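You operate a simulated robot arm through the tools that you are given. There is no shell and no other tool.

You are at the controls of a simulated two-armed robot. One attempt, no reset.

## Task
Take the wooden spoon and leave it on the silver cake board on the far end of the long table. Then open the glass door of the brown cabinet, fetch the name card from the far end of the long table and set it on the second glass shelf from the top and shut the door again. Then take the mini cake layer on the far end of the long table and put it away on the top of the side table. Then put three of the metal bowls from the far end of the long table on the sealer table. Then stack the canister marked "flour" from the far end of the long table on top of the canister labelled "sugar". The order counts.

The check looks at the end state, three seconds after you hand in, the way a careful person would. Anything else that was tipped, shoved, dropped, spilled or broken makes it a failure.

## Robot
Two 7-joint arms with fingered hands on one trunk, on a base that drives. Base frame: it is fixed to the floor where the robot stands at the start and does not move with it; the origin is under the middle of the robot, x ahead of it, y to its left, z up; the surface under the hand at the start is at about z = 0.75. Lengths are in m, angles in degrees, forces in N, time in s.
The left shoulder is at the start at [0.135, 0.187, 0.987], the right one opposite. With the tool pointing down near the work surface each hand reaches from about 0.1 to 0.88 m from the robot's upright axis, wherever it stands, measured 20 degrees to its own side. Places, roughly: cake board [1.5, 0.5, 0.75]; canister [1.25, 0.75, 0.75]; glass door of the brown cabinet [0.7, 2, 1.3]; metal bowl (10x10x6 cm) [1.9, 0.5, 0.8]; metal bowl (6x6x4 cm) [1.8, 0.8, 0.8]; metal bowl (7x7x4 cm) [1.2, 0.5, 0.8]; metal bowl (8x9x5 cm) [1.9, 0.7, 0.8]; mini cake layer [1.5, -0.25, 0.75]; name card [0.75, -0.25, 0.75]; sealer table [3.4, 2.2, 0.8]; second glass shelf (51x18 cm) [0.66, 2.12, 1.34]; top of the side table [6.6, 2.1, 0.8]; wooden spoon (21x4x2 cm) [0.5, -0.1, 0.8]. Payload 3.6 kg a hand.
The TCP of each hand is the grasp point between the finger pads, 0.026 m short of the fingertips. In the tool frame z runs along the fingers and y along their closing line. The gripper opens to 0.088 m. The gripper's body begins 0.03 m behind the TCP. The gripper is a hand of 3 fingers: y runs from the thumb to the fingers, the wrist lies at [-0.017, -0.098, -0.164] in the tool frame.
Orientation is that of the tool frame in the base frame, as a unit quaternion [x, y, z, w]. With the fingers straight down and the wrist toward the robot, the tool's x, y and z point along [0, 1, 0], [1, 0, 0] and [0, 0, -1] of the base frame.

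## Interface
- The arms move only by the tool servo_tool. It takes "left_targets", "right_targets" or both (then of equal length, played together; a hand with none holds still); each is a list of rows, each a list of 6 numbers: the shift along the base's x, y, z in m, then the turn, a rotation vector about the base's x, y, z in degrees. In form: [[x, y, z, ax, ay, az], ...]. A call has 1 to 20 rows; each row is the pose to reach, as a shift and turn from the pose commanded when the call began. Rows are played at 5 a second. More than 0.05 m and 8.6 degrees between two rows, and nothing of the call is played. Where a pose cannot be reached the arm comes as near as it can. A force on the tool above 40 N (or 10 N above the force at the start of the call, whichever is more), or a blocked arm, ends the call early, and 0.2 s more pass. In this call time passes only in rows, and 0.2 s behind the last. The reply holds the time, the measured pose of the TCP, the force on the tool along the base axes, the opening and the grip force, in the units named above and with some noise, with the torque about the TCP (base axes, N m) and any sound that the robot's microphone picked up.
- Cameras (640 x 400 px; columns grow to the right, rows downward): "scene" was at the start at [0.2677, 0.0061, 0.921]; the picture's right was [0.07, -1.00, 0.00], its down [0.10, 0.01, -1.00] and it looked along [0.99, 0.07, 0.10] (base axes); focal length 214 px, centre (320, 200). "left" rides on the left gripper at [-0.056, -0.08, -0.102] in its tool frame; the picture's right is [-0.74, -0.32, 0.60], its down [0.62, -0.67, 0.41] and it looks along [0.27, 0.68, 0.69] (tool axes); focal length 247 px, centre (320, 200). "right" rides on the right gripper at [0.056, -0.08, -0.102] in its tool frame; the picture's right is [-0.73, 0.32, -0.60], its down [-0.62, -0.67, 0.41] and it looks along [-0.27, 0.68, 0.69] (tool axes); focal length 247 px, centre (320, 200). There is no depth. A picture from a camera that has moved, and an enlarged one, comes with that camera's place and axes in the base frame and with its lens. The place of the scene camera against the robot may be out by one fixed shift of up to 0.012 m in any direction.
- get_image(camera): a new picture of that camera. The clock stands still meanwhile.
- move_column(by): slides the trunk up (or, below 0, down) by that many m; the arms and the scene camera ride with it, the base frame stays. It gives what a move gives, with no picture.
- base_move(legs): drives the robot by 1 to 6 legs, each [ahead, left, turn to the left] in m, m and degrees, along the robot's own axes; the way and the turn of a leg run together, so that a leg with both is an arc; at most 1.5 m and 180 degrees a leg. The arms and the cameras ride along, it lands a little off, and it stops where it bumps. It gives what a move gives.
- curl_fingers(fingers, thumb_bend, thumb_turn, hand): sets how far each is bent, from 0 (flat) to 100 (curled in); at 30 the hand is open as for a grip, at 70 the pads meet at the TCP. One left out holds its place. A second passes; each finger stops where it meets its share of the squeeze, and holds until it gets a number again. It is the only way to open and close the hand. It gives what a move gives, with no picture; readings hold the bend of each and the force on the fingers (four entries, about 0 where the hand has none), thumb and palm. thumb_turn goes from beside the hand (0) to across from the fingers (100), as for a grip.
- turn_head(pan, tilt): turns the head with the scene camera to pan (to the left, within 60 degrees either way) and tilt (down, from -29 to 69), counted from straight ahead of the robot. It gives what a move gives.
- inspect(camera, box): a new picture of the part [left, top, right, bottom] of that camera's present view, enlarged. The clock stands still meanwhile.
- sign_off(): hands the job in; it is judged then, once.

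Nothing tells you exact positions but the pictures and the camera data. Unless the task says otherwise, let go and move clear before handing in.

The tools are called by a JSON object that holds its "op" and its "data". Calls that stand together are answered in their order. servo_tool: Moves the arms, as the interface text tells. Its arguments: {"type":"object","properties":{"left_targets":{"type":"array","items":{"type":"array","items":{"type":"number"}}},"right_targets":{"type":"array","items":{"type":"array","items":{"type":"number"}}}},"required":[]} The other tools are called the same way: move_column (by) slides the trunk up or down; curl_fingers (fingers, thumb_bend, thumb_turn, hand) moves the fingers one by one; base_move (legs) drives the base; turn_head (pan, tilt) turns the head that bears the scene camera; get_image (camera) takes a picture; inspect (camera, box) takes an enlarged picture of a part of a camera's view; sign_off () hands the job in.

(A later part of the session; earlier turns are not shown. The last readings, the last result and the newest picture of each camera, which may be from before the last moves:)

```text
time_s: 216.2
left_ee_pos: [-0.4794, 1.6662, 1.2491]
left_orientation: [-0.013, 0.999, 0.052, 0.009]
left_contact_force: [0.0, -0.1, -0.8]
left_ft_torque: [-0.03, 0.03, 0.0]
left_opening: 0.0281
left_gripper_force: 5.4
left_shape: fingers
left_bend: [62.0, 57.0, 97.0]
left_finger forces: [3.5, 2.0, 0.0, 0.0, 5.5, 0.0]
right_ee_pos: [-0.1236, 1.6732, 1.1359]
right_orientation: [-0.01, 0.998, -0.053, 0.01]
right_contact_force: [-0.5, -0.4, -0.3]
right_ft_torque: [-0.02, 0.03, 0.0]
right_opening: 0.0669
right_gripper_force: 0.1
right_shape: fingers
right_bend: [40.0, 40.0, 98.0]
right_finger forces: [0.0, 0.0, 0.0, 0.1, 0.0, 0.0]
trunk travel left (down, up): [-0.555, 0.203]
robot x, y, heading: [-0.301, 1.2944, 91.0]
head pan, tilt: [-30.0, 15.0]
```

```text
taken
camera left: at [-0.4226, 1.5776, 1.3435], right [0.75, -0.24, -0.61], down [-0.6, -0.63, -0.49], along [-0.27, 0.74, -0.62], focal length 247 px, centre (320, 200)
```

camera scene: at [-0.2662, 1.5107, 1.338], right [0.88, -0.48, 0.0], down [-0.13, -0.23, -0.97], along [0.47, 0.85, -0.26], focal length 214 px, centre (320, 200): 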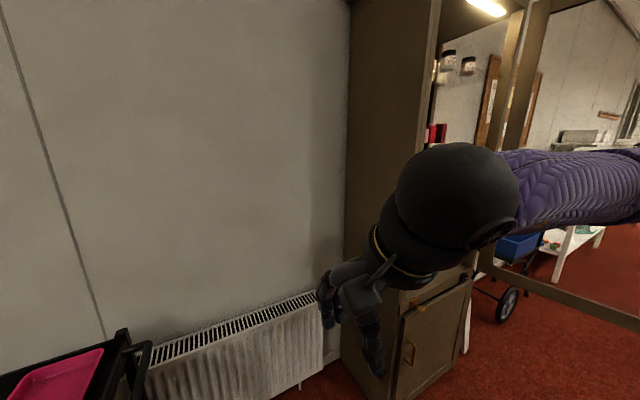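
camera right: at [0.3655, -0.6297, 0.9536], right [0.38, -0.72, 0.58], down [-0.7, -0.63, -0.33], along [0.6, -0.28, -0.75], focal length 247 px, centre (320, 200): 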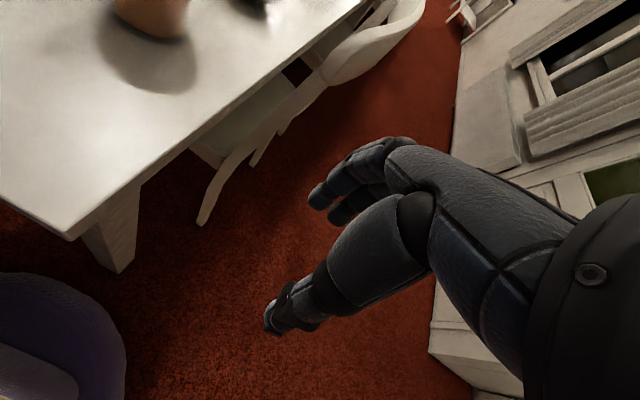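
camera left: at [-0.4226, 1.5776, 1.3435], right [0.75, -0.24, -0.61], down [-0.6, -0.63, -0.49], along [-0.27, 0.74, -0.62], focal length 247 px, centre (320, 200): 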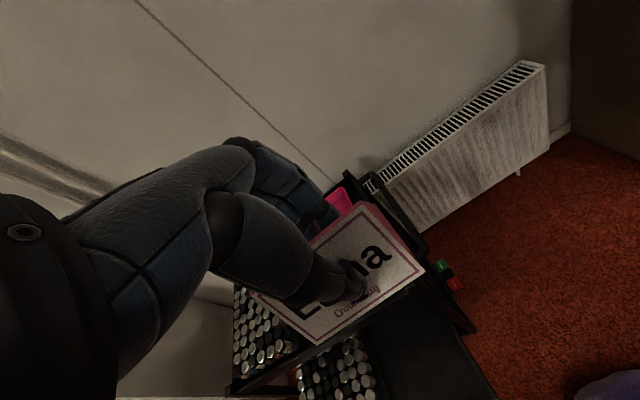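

My right elbow sticks out and would hit the open door from straight ahead, so I'll approach at an angle: stand at about (0.15, 1.42) facing 42°, so the left hand reaches into the shelf and the right arm stays clear of the door.

{"op": "base_move", "data": {"legs": [[0, 0, -49], [0.41, -0.2, 0]]}}

{"op": "turn_head", "data": {"pan": 25, "tilt": 5}}

{"op": "get_image", "data": {"camera": "scene"}}

{"op": "get_image", "data": {"camera": "left"}}

```text
time_s: 221.1
left_ee_pos: [0.3003, 1.8013, 1.2477]
left_orientation: [0.403, 0.914, 0.042, 0.03]
left_contact_force: [0.7, 0.0, 0.7]
left_ft_torque: [-0.02, 0.05, -0.01]
left_opening: 0.0279
left_gripper_force: 5.4
left_shape: fingers
left_bend: [62.0, 57.0, 97.0]
left_finger forces: [3.4, 1.9, 0.0, 0.0, 5.4, 0.0]
right_ee_pos: [0.5389, 1.5397, 1.1355]
right_orientation: [0.405, 0.913, -0.052, -0.013]
right_contact_force: [0.1, 0.3, 0.2]
right_ft_torque: [0.0, -0.01, -0.02]
right_opening: 0.067
right_gripper_force: 0.1
right_shape: fingers
right_bend: [40.0, 40.0, 98.0]
right_finger forces: [0.0, 0.1, 0.0, 0.0, 0.1, 0.0]
trunk travel left (down, up): [-0.555, 0.203]
robot x, y, heading: [0.1379, 1.4223, 42.0]
head pan, tilt: [-30.0, 15.0]
```

```text
time_s: 222.3
left_ee_pos: [0.2994, 1.8019, 1.2475]
left_orientation: [0.403, 0.914, 0.044, 0.03]
left_contact_force: [-0.2, -1.2, -0.2]
left_ft_torque: [-0.02, -0.02, -0.03]
left_opening: 0.0278
left_gripper_force: 4.7
left_shape: fingers
left_bend: [62.0, 57.0, 97.0]
left_finger forces: [3.5, 1.9, 0.0, 0.0, 5.4, 0.1]
right_ee_pos: [0.5377, 1.5383, 1.1345]
right_orientation: [0.405, 0.913, -0.052, -0.013]
right_contact_force: [0.5, 0.3, -0.2]
right_ft_torque: [-0.01, 0.01, 0.01]
right_opening: 0.067
right_gripper_force: 0.0
right_shape: fingers
right_bend: [40.0, 40.0, 98.0]
right_finger forces: [0.0, 0.1, 0.0, 0.0, 0.0, 0.0]
trunk travel left (down, up): [-0.555, 0.203]
robot x, y, heading: [0.1363, 1.4241, 42.1]
head pan, tilt: [25.0, 5.0]
```

```text
taken
camera scene: at [0.2637, 1.5973, 1.3543], right [0.92, -0.39, 0.0], down [-0.03, -0.08, -1.0], along [0.39, 0.92, -0.09], focal length 214 px, centre (320, 200)
```

scene: 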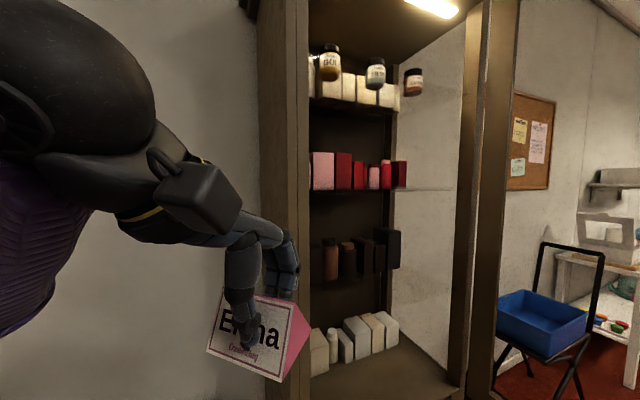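

```text
taken
camera left: at [0.2691, 1.7012, 1.3435], right [0.32, -0.72, -0.61], down [-0.87, 0.04, -0.49], along [0.38, 0.69, -0.62], focal length 247 px, centre (320, 200)
```

left: 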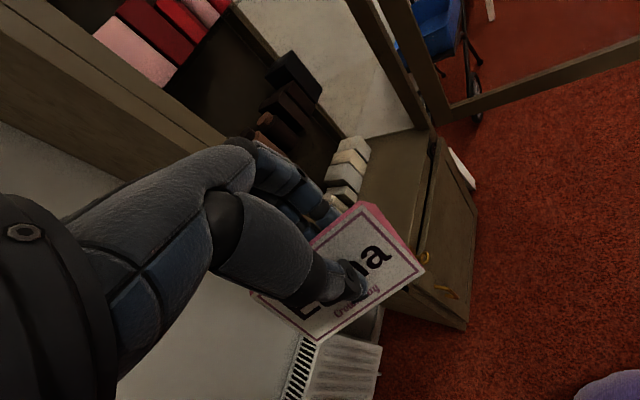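

{"op": "inspect", "data": {"camera": "scene", "box": [290, 20, 490, 145]}}

{"op": "inspect", "data": {"camera": "scene", "box": [290, 140, 490, 265]}}

```text
3.20 times, centred on (390, 82) of scene
camera zoom: at [0.2637, 1.5973, 1.3543], right [0.92, -0.39, 0.0], down [-0.03, -0.08, -1.0], along [0.39, 0.92, -0.09], focal length 686 px, centre (96, 576)
```

zoom: 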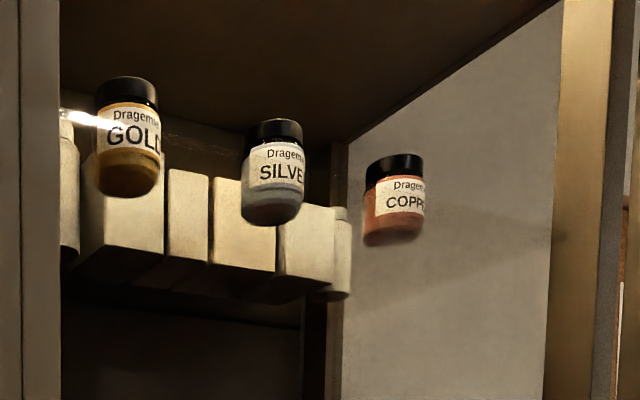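

```text
3.20 times, centred on (390, 202) of scene
camera zoom: at [0.2637, 1.5973, 1.3543], right [0.92, -0.39, 0.0], down [-0.03, -0.08, -1.0], along [0.39, 0.92, -0.09], focal length 686 px, centre (96, 192)
```

zoom: 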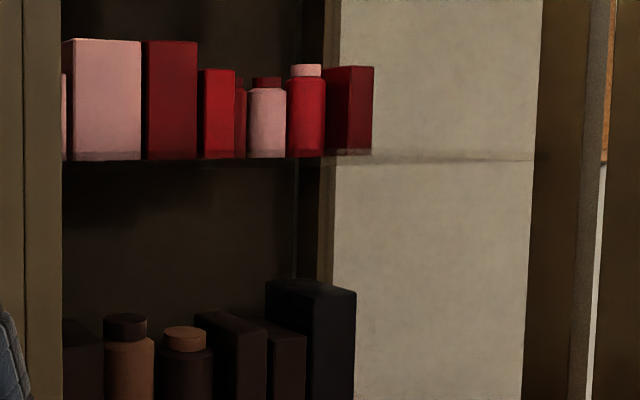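

The second glass shelf (holding the red items) is at z≈1.335 and the top shelf at ≈1.57, with free space in front of the red items. I'll bring the card in front of the opening, levelled and turned.

{"op": "servo_tool", "data": {"left_targets": [[0.01, 0.0, 0.03, -0.4, 0.4, 2], [0.03, 0.0, 0.06, -0.8, 0.8, 5], [0.05, 0.0, 0.1, -1.3, 1.3, 8], [0.08, 0.0, 0.13, -1.8, 1.8, 11], [0.115, 0.01, 0.15, -2.3, 2.3, 15], [0.15, 0.02, 0.155, -2.8, 2.8, 19], [0.185, 0.035, 0.155, -3.3, 3.3, 22], [0.22, 0.055, 0.155, -3.8, 3.8, 25], [0.25, 0.075, 0.155, -4.2, 4.2, 28], [0.265, 0.1, 0.155, -4.2, 4.2, 28]]}}

{"op": "get_image", "data": {"camera": "scene"}}

{"op": "get_image", "data": {"camera": "left"}}

```text
time_s: 224.5
left_ee_pos: [0.5656, 1.9002, 1.402]
left_orientation: [0.17, 0.985, 0.001, 0.0]
left_contact_force: [0.7, -0.6, -0.7]
left_ft_torque: [-0.01, 0.02, 0.0]
left_opening: 0.0276
left_gripper_force: 4.7
left_shape: fingers
left_bend: [62.0, 57.0, 97.0]
left_finger forces: [3.4, 2.0, 0.1, 0.0, 5.3, 0.0]
right_ee_pos: [0.5382, 1.5384, 1.1339]
right_orientation: [0.406, 0.912, -0.052, -0.013]
right_contact_force: [0.6, 0.7, -0.6]
right_ft_torque: [-0.03, -0.03, 0.02]
right_opening: 0.0667
right_gripper_force: 0.0
right_shape: fingers
right_bend: [40.0, 40.0, 98.0]
right_finger forces: [0.0, 0.0, 0.1, 0.1, 0.0, 0.0]
trunk travel left (down, up): [-0.555, 0.203]
robot x, y, heading: [0.1381, 1.426, 42.1]
head pan, tilt: [25.0, 5.0]
```

```text
taken
camera scene: at [0.2639, 1.5976, 1.3542], right [0.92, -0.39, 0.0], down [-0.03, -0.08, -1.0], along [0.39, 0.92, -0.09], focal length 214 px, centre (320, 200)
```

scene: 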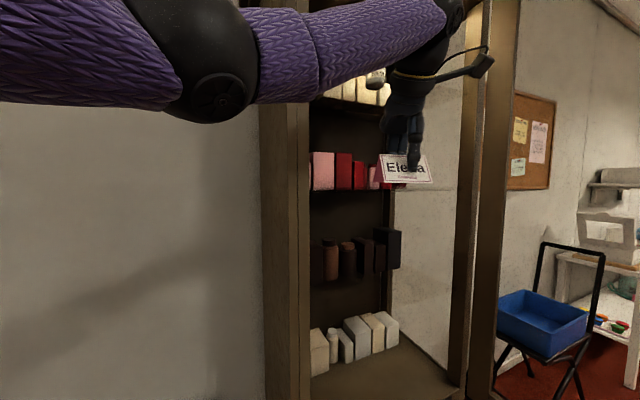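

```text
taken
camera left: at [0.5914, 1.8076, 1.5055], right [0.59, -0.55, -0.6], down [-0.81, -0.42, -0.41], along [-0.03, 0.73, -0.69], focal length 247 px, centre (320, 200)
```

left: 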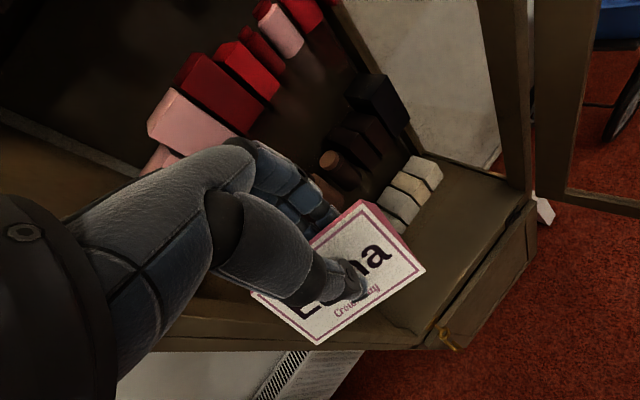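

The card is level and in front of the opening. Sliding it in over the second shelf.

{"op": "servo_tool", "data": {"left_targets": [[0.0, 0.04, 0.0, 0, 0, 0], [0.0, 0.08, 0.0, 0, 0, 0], [0.0, 0.12, 0.0, 0, 0, 0], [0.0, 0.15, 0.0, 0, 0, 0], [0.0, 0.18, 0.0, 0, 0, 0]]}}

{"op": "get_image", "data": {"camera": "scene"}}

{"op": "get_image", "data": {"camera": "left"}}

{"op": "inspect", "data": {"camera": "scene", "box": [320, 60, 520, 210]}}

```text
time_s: 225.7
left_ee_pos: [0.52, 2.044, 1.3895]
left_orientation: [0.17, 0.985, 0.0, 0.001]
left_contact_force: [-0.9, 0.2, -0.3]
left_ft_torque: [-0.04, -0.03, 0.0]
left_opening: 0.0276
left_gripper_force: 5.3
left_shape: fingers
left_bend: [62.0, 57.0, 97.0]
left_finger forces: [3.4, 1.9, 0.0, 0.1, 5.1, 0.0]
left hand out of reach, approached as far as the arm can: row 2, 3, 4, 5
right_ee_pos: [0.5371, 1.5395, 1.1357]
right_orientation: [0.405, 0.912, -0.053, -0.013]
right_contact_force: [-0.2, -0.2, -0.2]
right_ft_torque: [0.03, -0.02, 0.03]
right_opening: 0.067
right_gripper_force: 0.0
right_shape: fingers
right_bend: [40.0, 40.0, 98.0]
right_finger forces: [0.1, 0.0, 0.1, 0.1, 0.1, 0.0]
trunk travel left (down, up): [-0.555, 0.203]
robot x, y, heading: [0.1325, 1.4255, 42.0]
head pan, tilt: [25.0, 5.0]
```

```text
taken
camera scene: at [0.2634, 1.598, 1.3542], right [0.92, -0.39, 0.0], down [-0.03, -0.08, -1.0], along [0.39, 0.92, -0.09], focal length 214 px, centre (320, 200)
```

scene: 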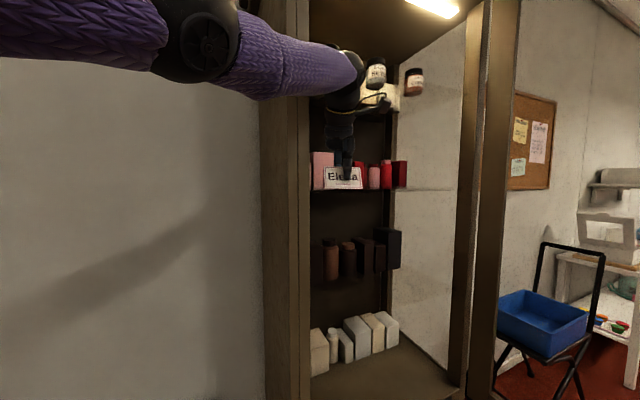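

```text
taken
camera left: at [0.546, 1.9503, 1.4922], right [0.59, -0.55, -0.6], down [-0.81, -0.42, -0.41], along [-0.02, 0.73, -0.69], focal length 247 px, centre (320, 200)
```

left: 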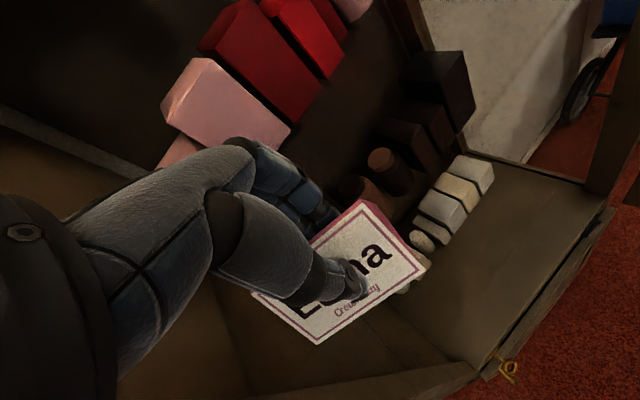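

```text
2.67 times, centred on (420, 135) of scene
camera zoom: at [0.2634, 1.598, 1.3542], right [0.92, -0.39, 0.0], down [-0.03, -0.08, -1.0], along [0.39, 0.92, -0.09], focal length 572 px, centre (53, 373)
```

zoom: 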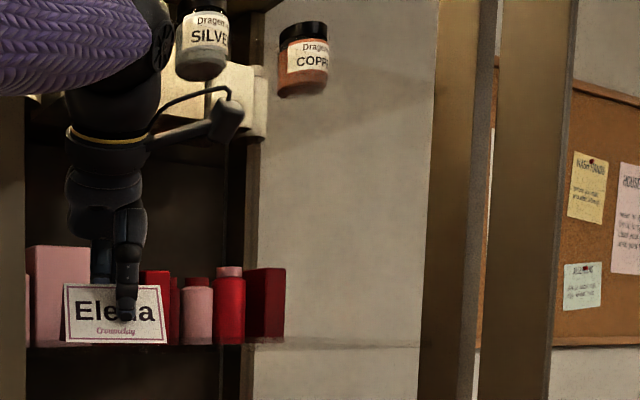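

The arm is at full stretch with the card just at the shelf's front edge. I'll raise it a hair and nudge the base forward so the card sits fully over the shelf.

{"op": "move_column", "data": {"by": 0.015}}

{"op": "base_move", "data": {"legs": [[0.05, 0.035, 0]]}}

{"op": "get_image", "data": {"camera": "left"}}

{"op": "get_image", "data": {"camera": "scene"}}

{"op": "inspect", "data": {"camera": "scene", "box": [290, 40, 450, 210]}}

```text
time_s: 226.4
left_ee_pos: [0.5207, 2.0423, 1.4048]
left_orientation: [0.169, 0.986, 0.001, 0.0]
left_contact_force: [0.2, -0.7, 0.1]
left_ft_torque: [-0.01, 0.05, -0.01]
left_opening: 0.0273
left_gripper_force: 4.6
left_shape: fingers
left_bend: [62.0, 57.0, 97.0]
left_finger forces: [3.4, 1.9, 0.1, 0.1, 5.1, 0.0]
right_ee_pos: [0.5383, 1.5388, 1.1493]
right_orientation: [0.406, 0.912, -0.053, -0.013]
right_contact_force: [0.7, -0.3, 0.4]
right_ft_torque: [-0.01, -0.02, -0.03]
right_opening: 0.0672
right_gripper_force: 0.0
right_shape: fingers
right_bend: [40.0, 40.0, 98.0]
right_finger forces: [0.1, 0.0, 0.1, 0.1, 0.1, 0.1]
trunk travel left (down, up): [-0.57, 0.188]
robot x, y, heading: [0.1409, 1.4195, 42.0]
head pan, tilt: [25.0, 5.0]
```

```text
time_s: 227.5
left_ee_pos: [0.5435, 2.0899, 1.4067]
left_orientation: [0.18, 0.984, 0.004, 0.0]
left_contact_force: [-0.3, 0.1, -0.6]
left_ft_torque: [0.02, -0.03, 0.04]
left_opening: 0.0273
left_gripper_force: 4.7
left_shape: fingers
left_bend: [62.0, 57.0, 97.0]
left_finger forces: [3.3, 1.8, 0.0, 0.0, 5.1, 0.0]
right_ee_pos: [0.5535, 1.5956, 1.1493]
right_orientation: [0.406, 0.912, -0.052, -0.014]
right_contact_force: [-0.3, 0.8, 0.3]
right_ft_torque: [-0.02, 0.03, -0.04]
right_opening: 0.0666
right_gripper_force: 0.1
right_shape: fingers
right_bend: [40.0, 40.0, 98.0]
right_finger forces: [0.0, 0.0, 0.0, 0.1, 0.1, 0.0]
trunk travel left (down, up): [-0.57, 0.188]
robot x, y, heading: [0.1547, 1.4811, 41.9]
head pan, tilt: [25.0, 5.0]
stopped in leg 1: the robot was blocked; the commanded pose is now the measured one
```

```text
taken
camera left: at [0.5678, 1.9953, 1.5075], right [0.57, -0.55, -0.6], down [-0.82, -0.4, -0.41], along [-0.01, 0.73, -0.68], focal length 247 px, centre (320, 200)
```

left: 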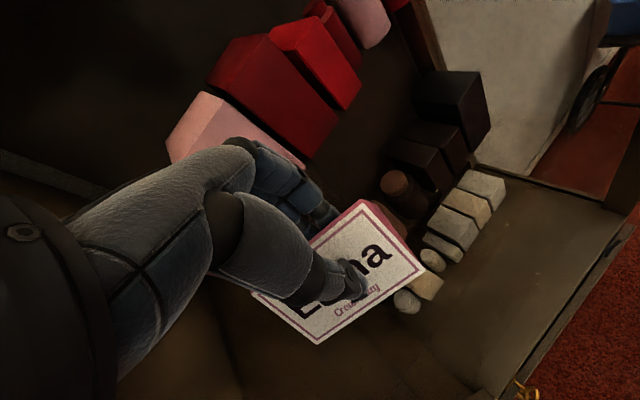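

```text
taken
camera scene: at [0.279, 1.6538, 1.3697], right [0.92, -0.39, 0.0], down [-0.04, -0.08, -1.0], along [0.39, 0.92, -0.09], focal length 214 px, centre (320, 200)
```

scene: 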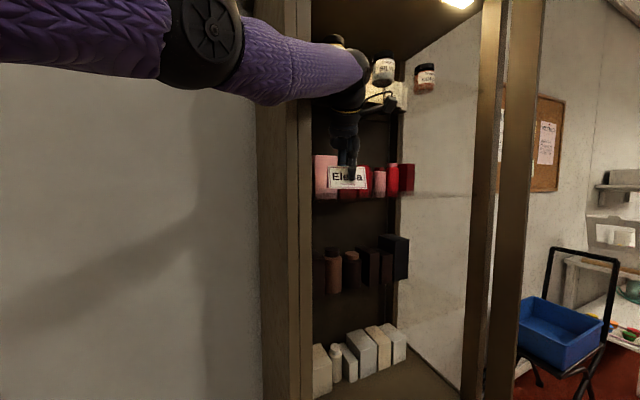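

```text
2.35 times, centred on (370, 125) of scene
camera zoom: at [0.279, 1.6538, 1.3697], right [0.92, -0.39, 0.0], down [-0.04, -0.08, -1.0], along [0.39, 0.92, -0.09], focal length 505 px, centre (202, 376)
```

zoom: 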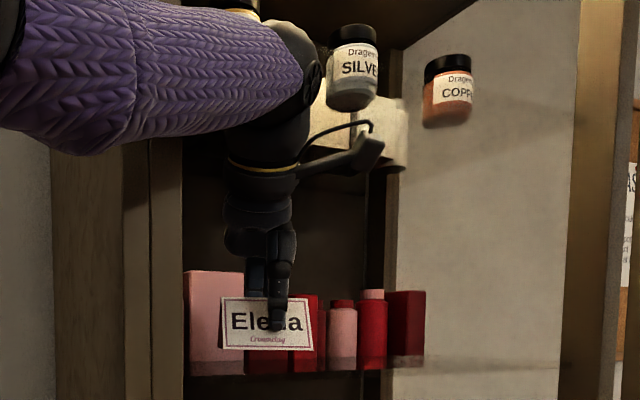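

Something brushed lightly (likely wrist near the top shelf's edge), but all bottles are in place and the card is over the shelf. Lowering gently onto the glass.

{"op": "servo_tool", "data": {"left_targets": [[0, 0, -0.008, 0, 0, 0], [0, 0, -0.014, 0, 0, 0], [0, 0, -0.02, 0, 0, 0]]}}

{"op": "inspect", "data": {"camera": "scene", "box": [290, 40, 450, 210]}}

```text
time_s: 228.3
left_ee_pos: [0.5425, 2.0875, 1.3872]
left_orientation: [0.178, 0.984, 0.005, -0.001]
left_contact_force: [0.1, 0.0, 0.5]
left_ft_torque: [-0.01, 0.0, -0.01]
left_opening: 0.0272
left_gripper_force: 5.0
left_shape: fingers
left_bend: [62.0, 57.0, 97.0]
left_finger forces: [3.3, 2.0, 0.0, 0.0, 5.1, 0.1]
right_ee_pos: [0.5532, 1.5924, 1.1502]
right_orientation: [0.406, 0.912, -0.05, -0.014]
right_contact_force: [0.4, 0.5, -0.7]
right_ft_torque: [0.02, 0.01, 0.01]
right_opening: 0.0668
right_gripper_force: 0.0
right_shape: fingers
right_bend: [40.0, 40.0, 98.0]
right_finger forces: [0.0, 0.0, 0.0, 0.0, 0.0, 0.0]
trunk travel left (down, up): [-0.57, 0.188]
robot x, y, heading: [0.1526, 1.4868, 41.9]
head pan, tilt: [25.0, 5.0]
```

```text
2.35 times, centred on (370, 125) of scene
camera zoom: at [0.2791, 1.6498, 1.3702], right [0.92, -0.39, 0.0], down [-0.04, -0.08, -1.0], along [0.39, 0.92, -0.08], focal length 505 px, centre (202, 376)
```

zoom: 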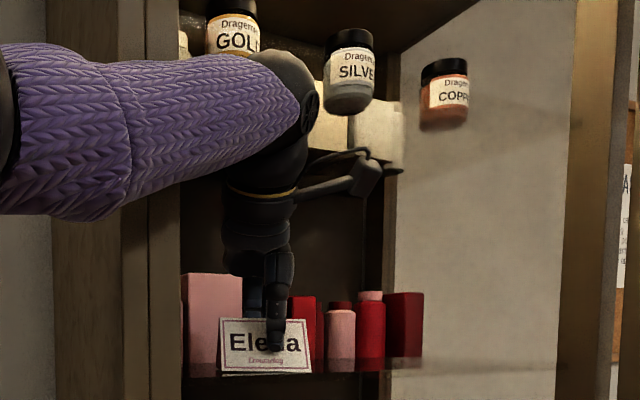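

{"op": "servo_tool", "data": {"left_targets": [[0, 0, -0.004, 0, 0, 0], [0, 0, -0.008, 0, 0, 0], [0, 0, -0.012, 0, 0, 0], [0, 0, -0.016, 0, 0, 0]]}}

{"op": "inspect", "data": {"camera": "scene", "box": [290, 40, 450, 210]}}

```text
time_s: 229.3
left_ee_pos: [0.5418, 2.0872, 1.3838]
left_orientation: [0.177, 0.984, 0.014, 0.006]
left_contact_force: [2.4, 1.3, 34.0]
left_ft_torque: [-0.18, -0.09, 0.03]
left_opening: 0.0282
left_gripper_force: 17.2
left_shape: fingers
left_bend: [62.0, 57.0, 97.0]
left_finger forces: [11.0, 5.6, 0.0, 0.0, 17.1, 0.1]
right_ee_pos: [0.5518, 1.5924, 1.1499]
right_orientation: [0.407, 0.912, -0.049, -0.015]
right_contact_force: [-0.7, -0.3, 0.8]
right_ft_torque: [0.01, 0.01, -0.01]
right_opening: 0.0669
right_gripper_force: 0.1
right_shape: fingers
right_bend: [40.0, 40.0, 98.0]
right_finger forces: [0.0, 0.0, 0.0, 0.0, 0.1, 0.0]
trunk travel left (down, up): [-0.57, 0.188]
robot x, y, heading: [0.1547, 1.4804, 42.1]
head pan, tilt: [25.0, 5.0]
```

```text
2.35 times, centred on (370, 125) of scene
camera zoom: at [0.278, 1.6487, 1.3707], right [0.92, -0.39, 0.0], down [-0.03, -0.07, -1.0], along [0.39, 0.92, -0.08], focal length 505 px, centre (202, 376)
```

zoom: 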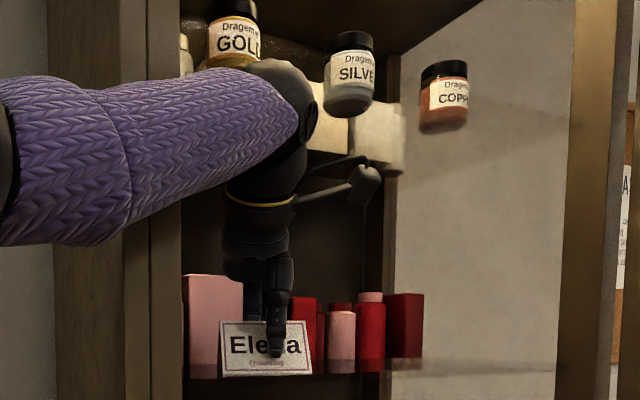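

The card is down on the glass. I'll relieve the pressing force, then release.

{"op": "servo_tool", "data": {"left_targets": [[0, 0, 0.01, 0, 0, 0]]}}

{"op": "curl_fingers", "data": {"hand": "left", "fingers": 52, "thumb_bend": 50}}

{"op": "curl_fingers", "data": {"hand": "left", "fingers": 38, "thumb_bend": 36}}

{"op": "get_image", "data": {"camera": "left"}}

{"op": "inspect", "data": {"camera": "scene", "box": [290, 40, 450, 210]}}

```text
time_s: 229.7
left_ee_pos: [0.5425, 2.0882, 1.3833]
left_orientation: [0.177, 0.984, 0.007, 0.001]
left_contact_force: [5.4, 2.4, 24.8]
left_ft_torque: [0.05, -0.23, 0.0]
left_opening: 0.0286
left_gripper_force: 14.0
left_shape: fingers
left_bend: [61.0, 58.0, 97.0]
left_finger forces: [11.9, 5.2, 0.0, 0.0, 10.8, 0.1]
right_ee_pos: [0.5521, 1.5923, 1.1503]
right_orientation: [0.407, 0.912, -0.049, -0.014]
right_contact_force: [0.5, 0.1, 0.8]
right_ft_torque: [0.01, -0.01, 0.01]
right_opening: 0.0668
right_gripper_force: 0.0
right_shape: fingers
right_bend: [40.0, 40.0, 98.0]
right_finger forces: [0.1, 0.0, 0.0, 0.0, 0.0, 0.0]
trunk travel left (down, up): [-0.57, 0.188]
robot x, y, heading: [0.1503, 1.4839, 42.0]
head pan, tilt: [25.0, 5.0]
```

```text
time_s: 230.7
left_ee_pos: [0.5409, 2.0855, 1.3794]
left_orientation: [0.178, 0.984, 0.003, -0.002]
left_contact_force: [-0.7, 0.3, -0.7]
left_ft_torque: [-0.01, -0.02, -0.02]
left_opening: 0.0424
left_gripper_force: 0.1
left_shape: fingers
left_bend: [52.0, 50.0, 97.0]
left_finger forces: [0.1, 0.0, 0.0, 0.0, 0.2, 0.0]
right_ee_pos: [0.5512, 1.5933, 1.1495]
right_orientation: [0.407, 0.912, -0.05, -0.015]
right_contact_force: [-0.1, -0.3, -0.4]
right_ft_torque: [0.01, 0.03, 0.01]
right_opening: 0.0668
right_gripper_force: 0.0
right_shape: fingers
right_bend: [40.0, 40.0, 98.0]
right_finger forces: [0.1, 0.1, 0.0, 0.0, 0.1, 0.1]
trunk travel left (down, up): [-0.57, 0.188]
robot x, y, heading: [0.1506, 1.4788, 41.8]
head pan, tilt: [25.0, 5.0]
```

```text
time_s: 231.7
left_ee_pos: [0.5413, 2.0882, 1.3792]
left_orientation: [0.177, 0.984, 0.004, -0.001]
left_contact_force: [-0.1, -0.8, 0.3]
left_ft_torque: [-0.04, -0.04, 0.0]
left_opening: 0.0729
left_gripper_force: 0.2
left_shape: fingers
left_bend: [38.0, 36.0, 97.0]
left_finger forces: [0.1, 0.0, 0.0, 0.0, 0.1, 0.1]
right_ee_pos: [0.5536, 1.5932, 1.1494]
right_orientation: [0.407, 0.912, -0.05, -0.014]
right_contact_force: [0.4, 0.0, 0.3]
right_ft_torque: [-0.01, -0.02, 0.0]
right_opening: 0.067
right_gripper_force: 0.1
right_shape: fingers
right_bend: [40.0, 40.0, 98.0]
right_finger forces: [0.0, 0.0, 0.0, 0.1, 0.0, 0.0]
trunk travel left (down, up): [-0.57, 0.188]
robot x, y, heading: [0.1548, 1.4839, 42.2]
head pan, tilt: [25.0, 5.0]
```

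```text
taken
camera left: at [0.5667, 1.9927, 1.4822], right [0.58, -0.55, -0.6], down [-0.82, -0.4, -0.41], along [-0.01, 0.73, -0.68], focal length 247 px, centre (320, 200)
```

left: 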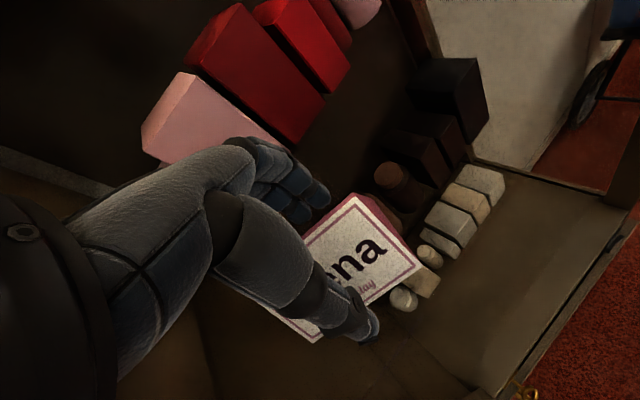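

```text
2.35 times, centred on (370, 125) of scene
camera zoom: at [0.2786, 1.65, 1.3702], right [0.92, -0.39, 0.0], down [-0.04, -0.08, -1.0], along [0.39, 0.92, -0.08], focal length 505 px, centre (202, 376)
```

zoom: 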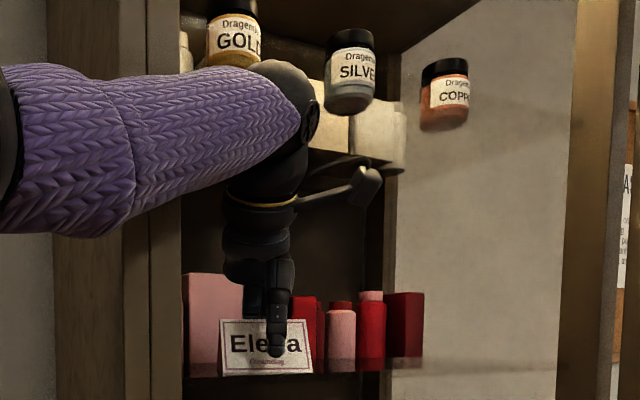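

Released and standing. To avoid touching the shelf above, I'll open wider and slide the fingers sideways along the card's ridge, then back out.

{"op": "curl_fingers", "data": {"hand": "left", "fingers": 30, "thumb_bend": 30}}

{"op": "servo_tool", "data": {"left_targets": [[0.019, -0.007, 0.004, 0, 0, 0], [0.038, -0.014, 0.006, 0, 0, 0], [0.057, -0.021, 0.008, 0, 0, 0], [0.076, -0.028, 0.008, 0, 0, 0], [0.095, -0.035, 0.008, 0, 0, 0]]}}

{"op": "get_image", "data": {"camera": "left"}}

{"op": "inspect", "data": {"camera": "scene", "box": [290, 40, 450, 210]}}

```text
time_s: 232.7
left_ee_pos: [0.5421, 2.0864, 1.38]
left_orientation: [0.178, 0.984, 0.004, -0.001]
left_contact_force: [-0.2, -0.4, -0.1]
left_ft_torque: [0.01, -0.03, -0.03]
left_opening: 0.0879
left_gripper_force: 0.1
left_shape: fingers
left_bend: [30.0, 30.0, 97.0]
left_finger forces: [0.0, 0.0, 0.0, 0.1, 0.0, 0.0]
right_ee_pos: [0.5528, 1.594, 1.15]
right_orientation: [0.407, 0.912, -0.05, -0.014]
right_contact_force: [0.5, 0.0, -0.3]
right_ft_torque: [-0.01, 0.03, -0.02]
right_opening: 0.0668
right_gripper_force: 0.2
right_shape: fingers
right_bend: [40.0, 40.0, 98.0]
right_finger forces: [0.0, 0.1, 0.0, 0.0, 0.0, 0.0]
trunk travel left (down, up): [-0.57, 0.188]
robot x, y, heading: [0.1513, 1.4814, 42.0]
head pan, tilt: [25.0, 5.0]
```

```text
time_s: 233.9
left_ee_pos: [0.5785, 2.0377, 1.3763]
left_orientation: [0.177, 0.984, 0.003, 0.0]
left_contact_force: [-0.3, -0.2, 0.3]
left_ft_torque: [-0.02, -0.02, 0.0]
left_opening: 0.0885
left_gripper_force: 0.4
left_shape: fingers
left_bend: [30.0, 30.0, 97.0]
left_finger forces: [0.0, 0.2, 0.1, 0.0, 0.0, 0.0]
left hand out of reach, approached as far as the arm can: row 1, 2, 3, 4, 5
right_ee_pos: [0.5523, 1.5957, 1.1495]
right_orientation: [0.406, 0.912, -0.052, -0.014]
right_contact_force: [-0.6, 0.1, 0.0]
right_ft_torque: [0.0, 0.02, -0.02]
right_opening: 0.0667
right_gripper_force: 0.1
right_shape: fingers
right_bend: [40.0, 40.0, 98.0]
right_finger forces: [0.1, 0.1, 0.1, 0.0, 0.0, 0.0]
trunk travel left (down, up): [-0.57, 0.188]
robot x, y, heading: [0.1501, 1.4825, 41.9]
head pan, tilt: [25.0, 5.0]
```

```text
taken
camera left: at [0.6042, 1.9438, 1.4771], right [0.58, -0.55, -0.6], down [-0.82, -0.4, -0.41], along [-0.02, 0.73, -0.68], focal length 247 px, centre (320, 200)
```

left: 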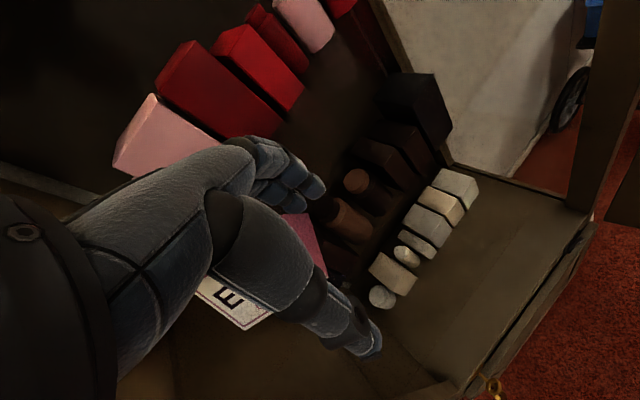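

```text
2.35 times, centred on (370, 125) of scene
camera zoom: at [0.2777, 1.6554, 1.3696], right [0.92, -0.39, 0.0], down [-0.03, -0.08, -1.0], along [0.39, 0.92, -0.09], focal length 505 px, centre (202, 376)
```

zoom: 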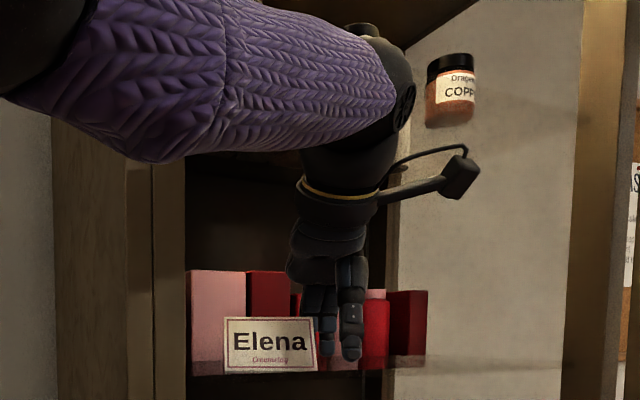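

The card stands undisturbed, and my fingers are just past its end. I'll shift the base purely to +x so the fingers clear the card sideways before backing out.

{"op": "base_move", "data": {"legs": [[0.055, -0.05, 0]]}}

{"op": "inspect", "data": {"camera": "scene", "box": [270, 40, 430, 210]}}

{"op": "get_image", "data": {"camera": "left"}}

```text
time_s: 234.9
left_ee_pos: [0.6558, 2.0385, 1.3735]
left_orientation: [0.177, 0.984, 0.002, -0.002]
left_contact_force: [-0.2, 0.3, -0.7]
left_ft_torque: [-0.01, -0.01, 0.01]
left_opening: 0.0882
left_gripper_force: 0.1
left_shape: fingers
left_bend: [30.0, 30.0, 97.0]
left_finger forces: [0.1, 0.0, 0.0, 0.1, 0.0, 0.0]
right_ee_pos: [0.6284, 1.597, 1.1489]
right_orientation: [0.406, 0.912, -0.051, -0.015]
right_contact_force: [0.1, -0.4, -0.1]
right_ft_torque: [0.0, 0.02, 0.0]
right_opening: 0.067
right_gripper_force: 0.1
right_shape: fingers
right_bend: [40.0, 40.0, 98.0]
right_finger forces: [0.0, 0.0, 0.1, 0.0, 0.0, 0.1]
trunk travel left (down, up): [-0.57, 0.188]
robot x, y, heading: [0.2221, 1.4814, 41.7]
head pan, tilt: [25.0, 5.0]
```

```text
2.35 times, centred on (350, 125) of scene
camera zoom: at [0.3542, 1.6554, 1.3693], right [0.92, -0.39, 0.0], down [-0.04, -0.08, -1.0], along [0.39, 0.92, -0.09], focal length 505 px, centre (249, 376)
```

zoom: 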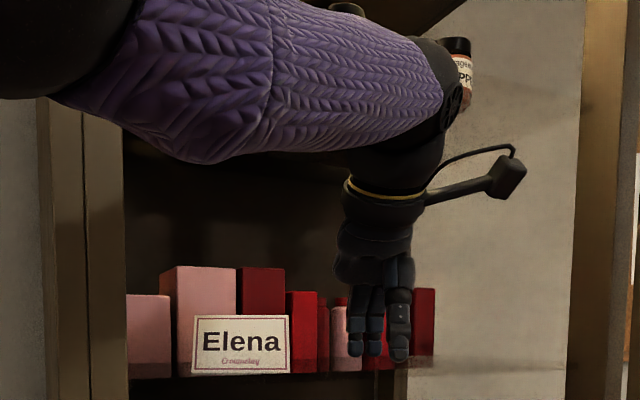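

```text
taken
camera left: at [0.6808, 1.9439, 1.4762], right [0.58, -0.55, -0.6], down [-0.82, -0.4, -0.41], along [-0.02, 0.73, -0.68], focal length 247 px, centre (320, 200)
```

left: 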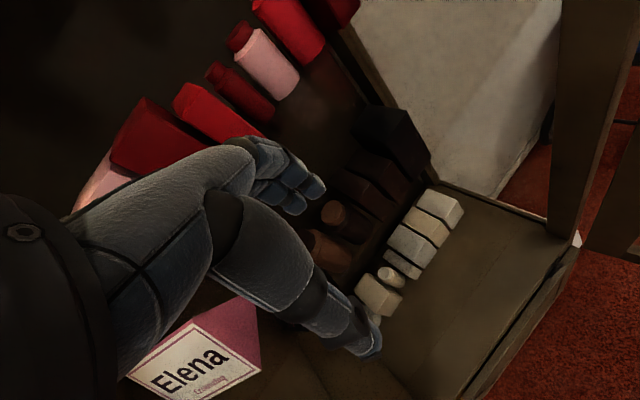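

Fingers are clear of the card. Backing the hand out of the cabinet and tucking it.

{"op": "servo_tool", "data": {"left_targets": [[0, -0.04, 0, 0, 0, 0], [0, -0.08, 0, 0, 0, 0], [-0.01, -0.12, 0, 0, 0, -2], [-0.04, -0.15, 0, 0, 0, -5], [-0.08, -0.165, -0.01, 0, 0, -9], [-0.12, -0.17, -0.02, 0, 0, -13], [-0.16, -0.175, -0.03, 0, 0, -17], [-0.2, -0.178, -0.04, 0, 0, -21], [-0.24, -0.178, -0.05, 0, 0, -25], [-0.277, -0.178, -0.05, 0, 0, -28]]}}

{"op": "get_image", "data": {"camera": "scene"}}

{"op": "inspect", "data": {"camera": "scene", "box": [230, 20, 430, 220]}}

```text
time_s: 237.1
left_ee_pos: [0.6628, 2.0259, 1.4188]
left_orientation: [0.41, 0.912, 0.002, -0.001]
left_contact_force: [0.4, 0.2, 0.0]
left_ft_torque: [-0.02, 0.0, -0.02]
left_opening: 0.0884
left_gripper_force: 0.0
left_shape: fingers
left_bend: [30.0, 30.0, 98.0]
left_finger forces: [0.0, 0.0, 0.0, 0.0, 0.0, 0.0]
left hand out of reach, approached as far as the arm can: row 1, 2, 3, 4, 5, 6, 7, 8, 9, 10
right_ee_pos: [0.6265, 1.5989, 1.15]
right_orientation: [0.406, 0.912, -0.052, -0.012]
right_contact_force: [-0.9, 0.9, -0.7]
right_ft_torque: [-0.03, 0.0, -0.02]
right_opening: 0.0667
right_gripper_force: 0.0
right_shape: fingers
right_bend: [40.0, 40.0, 98.0]
right_finger forces: [0.0, 0.1, 0.0, 0.1, 0.1, 0.0]
trunk travel left (down, up): [-0.57, 0.188]
robot x, y, heading: [0.2265, 1.4833, 41.8]
head pan, tilt: [25.0, 5.0]
```

```text
taken
camera scene: at [0.3505, 1.6561, 1.3697], right [0.92, -0.39, 0.0], down [-0.03, -0.08, -1.0], along [0.39, 0.92, -0.09], focal length 214 px, centre (320, 200)
```

scene: 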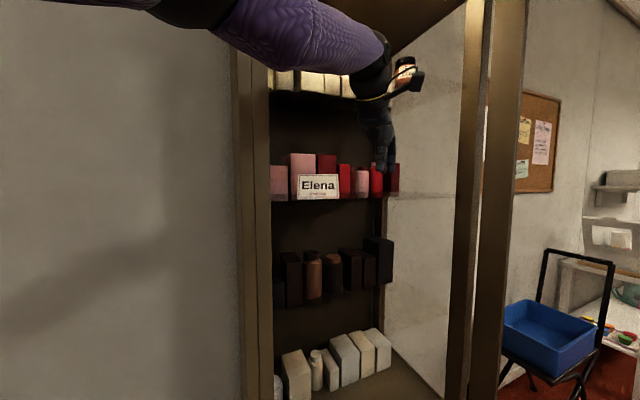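

```text
2.00 times, centred on (330, 120) of scene
camera zoom: at [0.3505, 1.6561, 1.3697], right [0.92, -0.39, 0.0], down [-0.03, -0.08, -1.0], along [0.39, 0.92, -0.09], focal length 429 px, centre (300, 360)
```

zoom: 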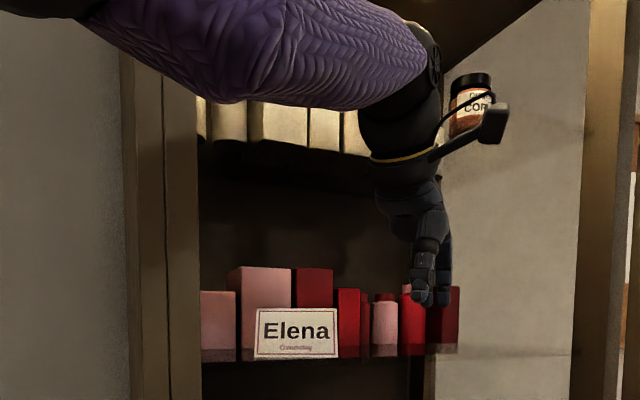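

The card is standing nicely on the second shelf. The arm is at a limit, so I'll back the base straight out (-y) to withdraw the hand.

{"op": "base_move", "data": {"legs": [[-0.09, -0.1, 0]]}}

{"op": "get_image", "data": {"camera": "scene"}}

{"op": "servo_tool", "data": {"left_targets": [[-0.03, 0.0, -0.01, 0, 0, 0], [-0.06, 0.0, -0.03, 0, 0, 0], [-0.09, 0.0, -0.05, 0, 0, 0], [-0.12, -0.01, -0.07, 0, 0, 0], [-0.15, -0.03, -0.09, 0, 0, 0], [-0.18, -0.05, -0.1, 0, 0, 0]]}}

{"op": "get_image", "data": {"camera": "scene"}}

```text
time_s: 238.4
left_ee_pos: [0.6634, 1.89, 1.4169]
left_orientation: [0.409, 0.912, 0.001, 0.0]
left_contact_force: [-0.4, 1.1, 0.3]
left_ft_torque: [0.02, 0.04, 0.03]
left_opening: 0.0884
left_gripper_force: 0.1
left_shape: fingers
left_bend: [30.0, 30.0, 98.0]
left_finger forces: [0.1, 0.0, 0.1, 0.0, 0.1, 0.1]
right_ee_pos: [0.6254, 1.4624, 1.1493]
right_orientation: [0.407, 0.912, -0.051, -0.014]
right_contact_force: [-0.2, 0.7, 0.2]
right_ft_torque: [0.05, 0.02, -0.01]
right_opening: 0.0667
right_gripper_force: 0.0
right_shape: fingers
right_bend: [40.0, 40.0, 98.0]
right_finger forces: [0.1, 0.0, 0.1, 0.0, 0.0, 0.0]
trunk travel left (down, up): [-0.57, 0.188]
robot x, y, heading: [0.228, 1.349, 41.9]
head pan, tilt: [25.0, 5.0]
```

```text
taken
camera scene: at [0.3515, 1.5201, 1.3696], right [0.92, -0.39, 0.0], down [-0.03, -0.08, -1.0], along [0.39, 0.92, -0.09], focal length 214 px, centre (320, 200)
```

scene: 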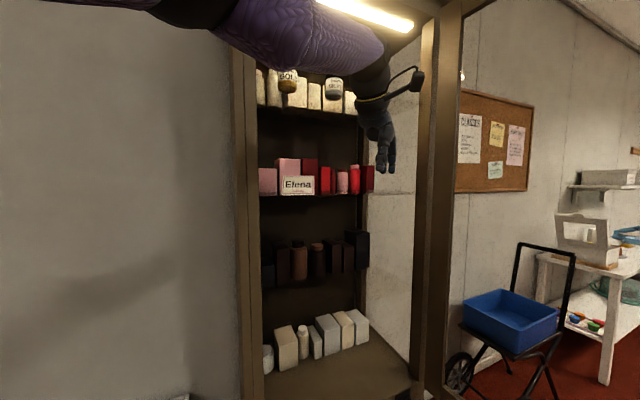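

```text
time_s: 239.8
left_ee_pos: [0.642, 1.9502, 1.3529]
left_orientation: [0.41, 0.912, 0.001, -0.001]
left_contact_force: [0.7, 0.3, 0.2]
left_ft_torque: [0.0, 0.01, -0.02]
left_opening: 0.0879
left_gripper_force: 0.0
left_shape: fingers
left_bend: [30.0, 30.0, 98.0]
left_finger forces: [0.0, 0.0, 0.0, 0.0, 0.0, 0.0]
left hand out of reach, approached as far as the arm can: row 1, 2, 3, 4, 5, 6
right_ee_pos: [0.6255, 1.4632, 1.1494]
right_orientation: [0.406, 0.912, -0.052, -0.013]
right_contact_force: [0.1, 0.2, -0.2]
right_ft_torque: [0.01, -0.03, -0.01]
right_opening: 0.067
right_gripper_force: 0.0
right_shape: fingers
right_bend: [40.0, 40.0, 98.0]
right_finger forces: [0.1, 0.1, 0.0, 0.0, 0.0, 0.1]
trunk travel left (down, up): [-0.57, 0.188]
robot x, y, heading: [0.2227, 1.348, 42.1]
head pan, tilt: [25.0, 5.0]
```

```text
taken
camera scene: at [0.3513, 1.5207, 1.3695], right [0.92, -0.39, 0.0], down [-0.03, -0.08, -1.0], along [0.39, 0.92, -0.09], focal length 214 px, centre (320, 200)
```

scene: 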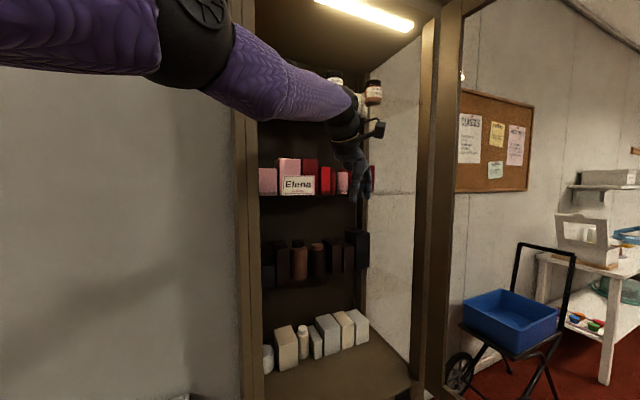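

The arm solver is being awkward in this posture; I'll move the base away from the cabinet first, then reset the arm in open space.

{"op": "base_move", "data": {"legs": [[-0.055, -0.06, 0], [-0.36, 0.32, 0]]}}

{"op": "servo_tool", "data": {"left_targets": [[-0.02, -0.03, -0.01, 0, 0, 0], [-0.04, -0.06, -0.02, 0, 0, 0], [-0.06, -0.09, -0.03, 0, 0, 0], [-0.08, -0.12, -0.04, 0, 0, 0]]}}

{"op": "get_image", "data": {"camera": "scene"}}

```text
time_s: 243.3
left_ee_pos: [0.1547, 1.8673, 1.3548]
left_orientation: [0.409, 0.912, 0.0, -0.001]
left_contact_force: [-0.2, -0.2, -0.3]
left_ft_torque: [-0.02, -0.03, 0.0]
left_opening: 0.0883
left_gripper_force: 0.0
left_shape: fingers
left_bend: [30.0, 30.0, 98.0]
left_finger forces: [0.1, 0.1, 0.0, 0.0, 0.0, 0.1]
right_ee_pos: [0.1392, 1.3806, 1.1498]
right_orientation: [0.406, 0.912, -0.051, -0.013]
right_contact_force: [0.0, 1.1, -0.3]
right_ft_torque: [0.01, -0.03, 0.01]
right_opening: 0.067
right_gripper_force: 0.0
right_shape: fingers
right_bend: [40.0, 40.0, 98.0]
right_finger forces: [0.0, 0.1, 0.0, 0.0, 0.1, 0.0]
trunk travel left (down, up): [-0.57, 0.188]
robot x, y, heading: [-0.2553, 1.2656, 42.0]
head pan, tilt: [25.0, 5.0]
```

```text
time_s: 244.3
left_ee_pos: [0.1929, 1.8138, 1.3343]
left_orientation: [0.409, 0.913, 0.0, -0.002]
left_contact_force: [0.0, -0.9, -0.6]
left_ft_torque: [0.0, 0.01, 0.01]
left_opening: 0.088
left_gripper_force: 0.0
left_shape: fingers
left_bend: [30.0, 30.0, 98.0]
left_finger forces: [0.1, 0.1, 0.0, 0.1, 0.0, 0.1]
left hand out of reach, approached as far as the arm can: row 1, 2, 3, 4
right_ee_pos: [0.1401, 1.3795, 1.1499]
right_orientation: [0.406, 0.912, -0.05, -0.014]
right_contact_force: [0.0, -0.4, -0.1]
right_ft_torque: [0.02, 0.06, 0.01]
right_opening: 0.0667
right_gripper_force: 0.1
right_shape: fingers
right_bend: [40.0, 40.0, 98.0]
right_finger forces: [0.0, 0.0, 0.1, 0.1, 0.1, 0.1]
trunk travel left (down, up): [-0.57, 0.188]
robot x, y, heading: [-0.2574, 1.265, 41.9]
head pan, tilt: [25.0, 5.0]
```

```text
taken
camera scene: at [-0.1336, 1.4375, 1.3696], right [0.92, -0.39, 0.0], down [-0.03, -0.08, -1.0], along [0.39, 0.92, -0.09], focal length 214 px, centre (320, 200)
```

scene: 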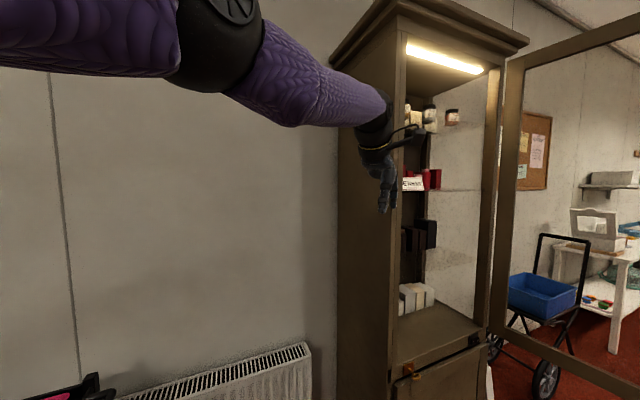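

{"op": "servo_tool", "data": {"left_targets": [[-0.02, -0.01, -0.03, 0, 0, 6], [-0.04, -0.02, -0.06, 0, 0, 12], [-0.06, -0.03, -0.09, 0, 0, 18], [-0.08, -0.05, -0.12, 0, 0, 24], [-0.1, -0.07, -0.15, 0, 0, 28], [-0.13, -0.09, -0.17, 0, 0, 28], [-0.16, -0.11, -0.19, 0, 0, 28]]}}

{"op": "get_image", "data": {"camera": "scene"}}

```text
time_s: 245.9
left_ee_pos: [0.1797, 1.7605, 1.1056]
left_orientation: [0.176, 0.984, 0.001, -0.002]
left_contact_force: [-0.3, 0.5, 0.5]
left_ft_torque: [-0.01, 0.02, -0.01]
left_opening: 0.0885
left_gripper_force: 0.1
left_shape: fingers
left_bend: [30.0, 30.0, 98.0]
left_finger forces: [0.0, 0.0, 0.1, 0.0, 0.1, 0.0]
left hand out of reach, approached as far as the arm can: row 1, 2, 3, 4, 5, 6, 7
right_ee_pos: [0.1393, 1.3805, 1.1491]
right_orientation: [0.405, 0.913, -0.052, -0.014]
right_contact_force: [0.9, -0.1, 0.1]
right_ft_torque: [-0.01, -0.03, -0.02]
right_opening: 0.0671
right_gripper_force: 0.0
right_shape: fingers
right_bend: [40.0, 40.0, 98.0]
right_finger forces: [0.0, 0.0, 0.0, 0.1, 0.0, 0.0]
trunk travel left (down, up): [-0.57, 0.188]
robot x, y, heading: [-0.2615, 1.2638, 42.2]
head pan, tilt: [25.0, 5.0]
```

```text
taken
camera scene: at [-0.134, 1.4381, 1.3696], right [0.92, -0.39, 0.0], down [-0.03, -0.08, -1.0], along [0.39, 0.92, -0.09], focal length 214 px, centre (320, 200)
```

scene: 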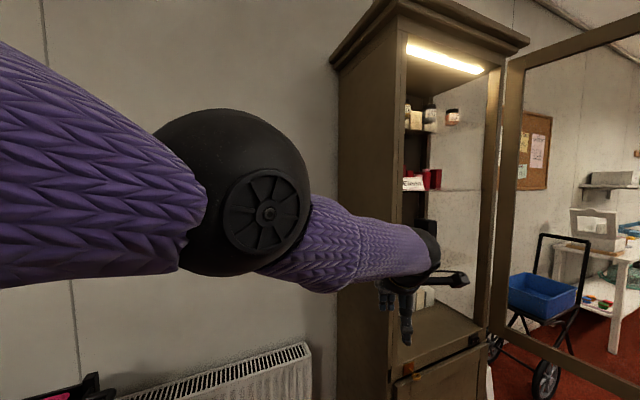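

{"op": "servo_tool", "data": {"left_targets": [[-0.03, 0.03, 0, 0, 0, 0], [-0.06, 0.06, 0, 0, 0, -4], [-0.09, 0.08, 0, 0, 0, -8], [-0.12, 0.1, 0, 0, 0, -12], [-0.15, 0.11, 0, 0, 0, -16], [-0.18, 0.12, 0, 0, 0, -20], [-0.21, 0.11, 0, 0, 0, -24], [-0.24, 0.09, 0, 0, 0, -28], [-0.27, 0.06, 0, 0, 0, -28], [-0.3, 0.03, 0, 0, 0, -28], [-0.32, 0.0, 0, 0, 0, -28]]}}

{"op": "get_image", "data": {"camera": "scene"}}

```text
time_s: 248.3
left_ee_pos: [0.0068, 1.9592, 1.0247]
left_orientation: [0.409, 0.913, 0.0, -0.001]
left_contact_force: [0.4, -0.1, -0.2]
left_ft_torque: [0.01, 0.01, 0.02]
left_opening: 0.0885
left_gripper_force: 0.1
left_shape: fingers
left_bend: [30.0, 30.0, 98.0]
left_finger forces: [0.0, 0.1, 0.1, 0.0, 0.0, 0.0]
left hand out of reach, approached as far as the arm can: row 1, 2, 3, 4, 5, 6, 7, 8, 9, 10, 11
right_ee_pos: [0.1403, 1.3815, 1.1498]
right_orientation: [0.406, 0.912, -0.052, -0.013]
right_contact_force: [-0.9, -0.3, 0.5]
right_ft_torque: [-0.02, -0.01, -0.03]
right_opening: 0.0668
right_gripper_force: 0.1
right_shape: fingers
right_bend: [40.0, 40.0, 98.0]
right_finger forces: [0.2, 0.0, 0.0, 0.0, 0.0, 0.1]
trunk travel left (down, up): [-0.57, 0.188]
robot x, y, heading: [-0.2584, 1.2641, 42.0]
head pan, tilt: [25.0, 5.0]
```

```text
taken
camera scene: at [-0.1343, 1.4385, 1.3696], right [0.92, -0.39, 0.0], down [-0.03, -0.08, -1.0], along [0.39, 0.92, -0.09], focal length 214 px, centre (320, 200)
```

scene: 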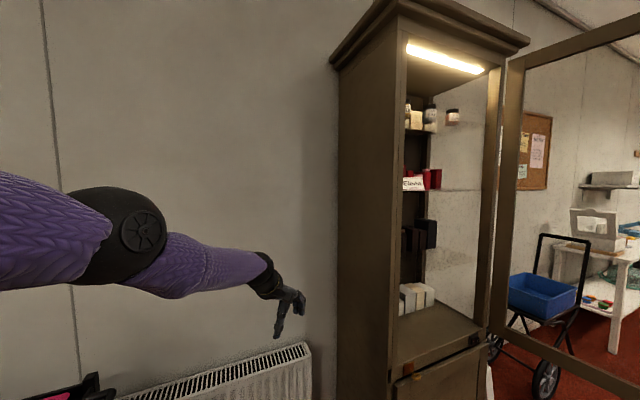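

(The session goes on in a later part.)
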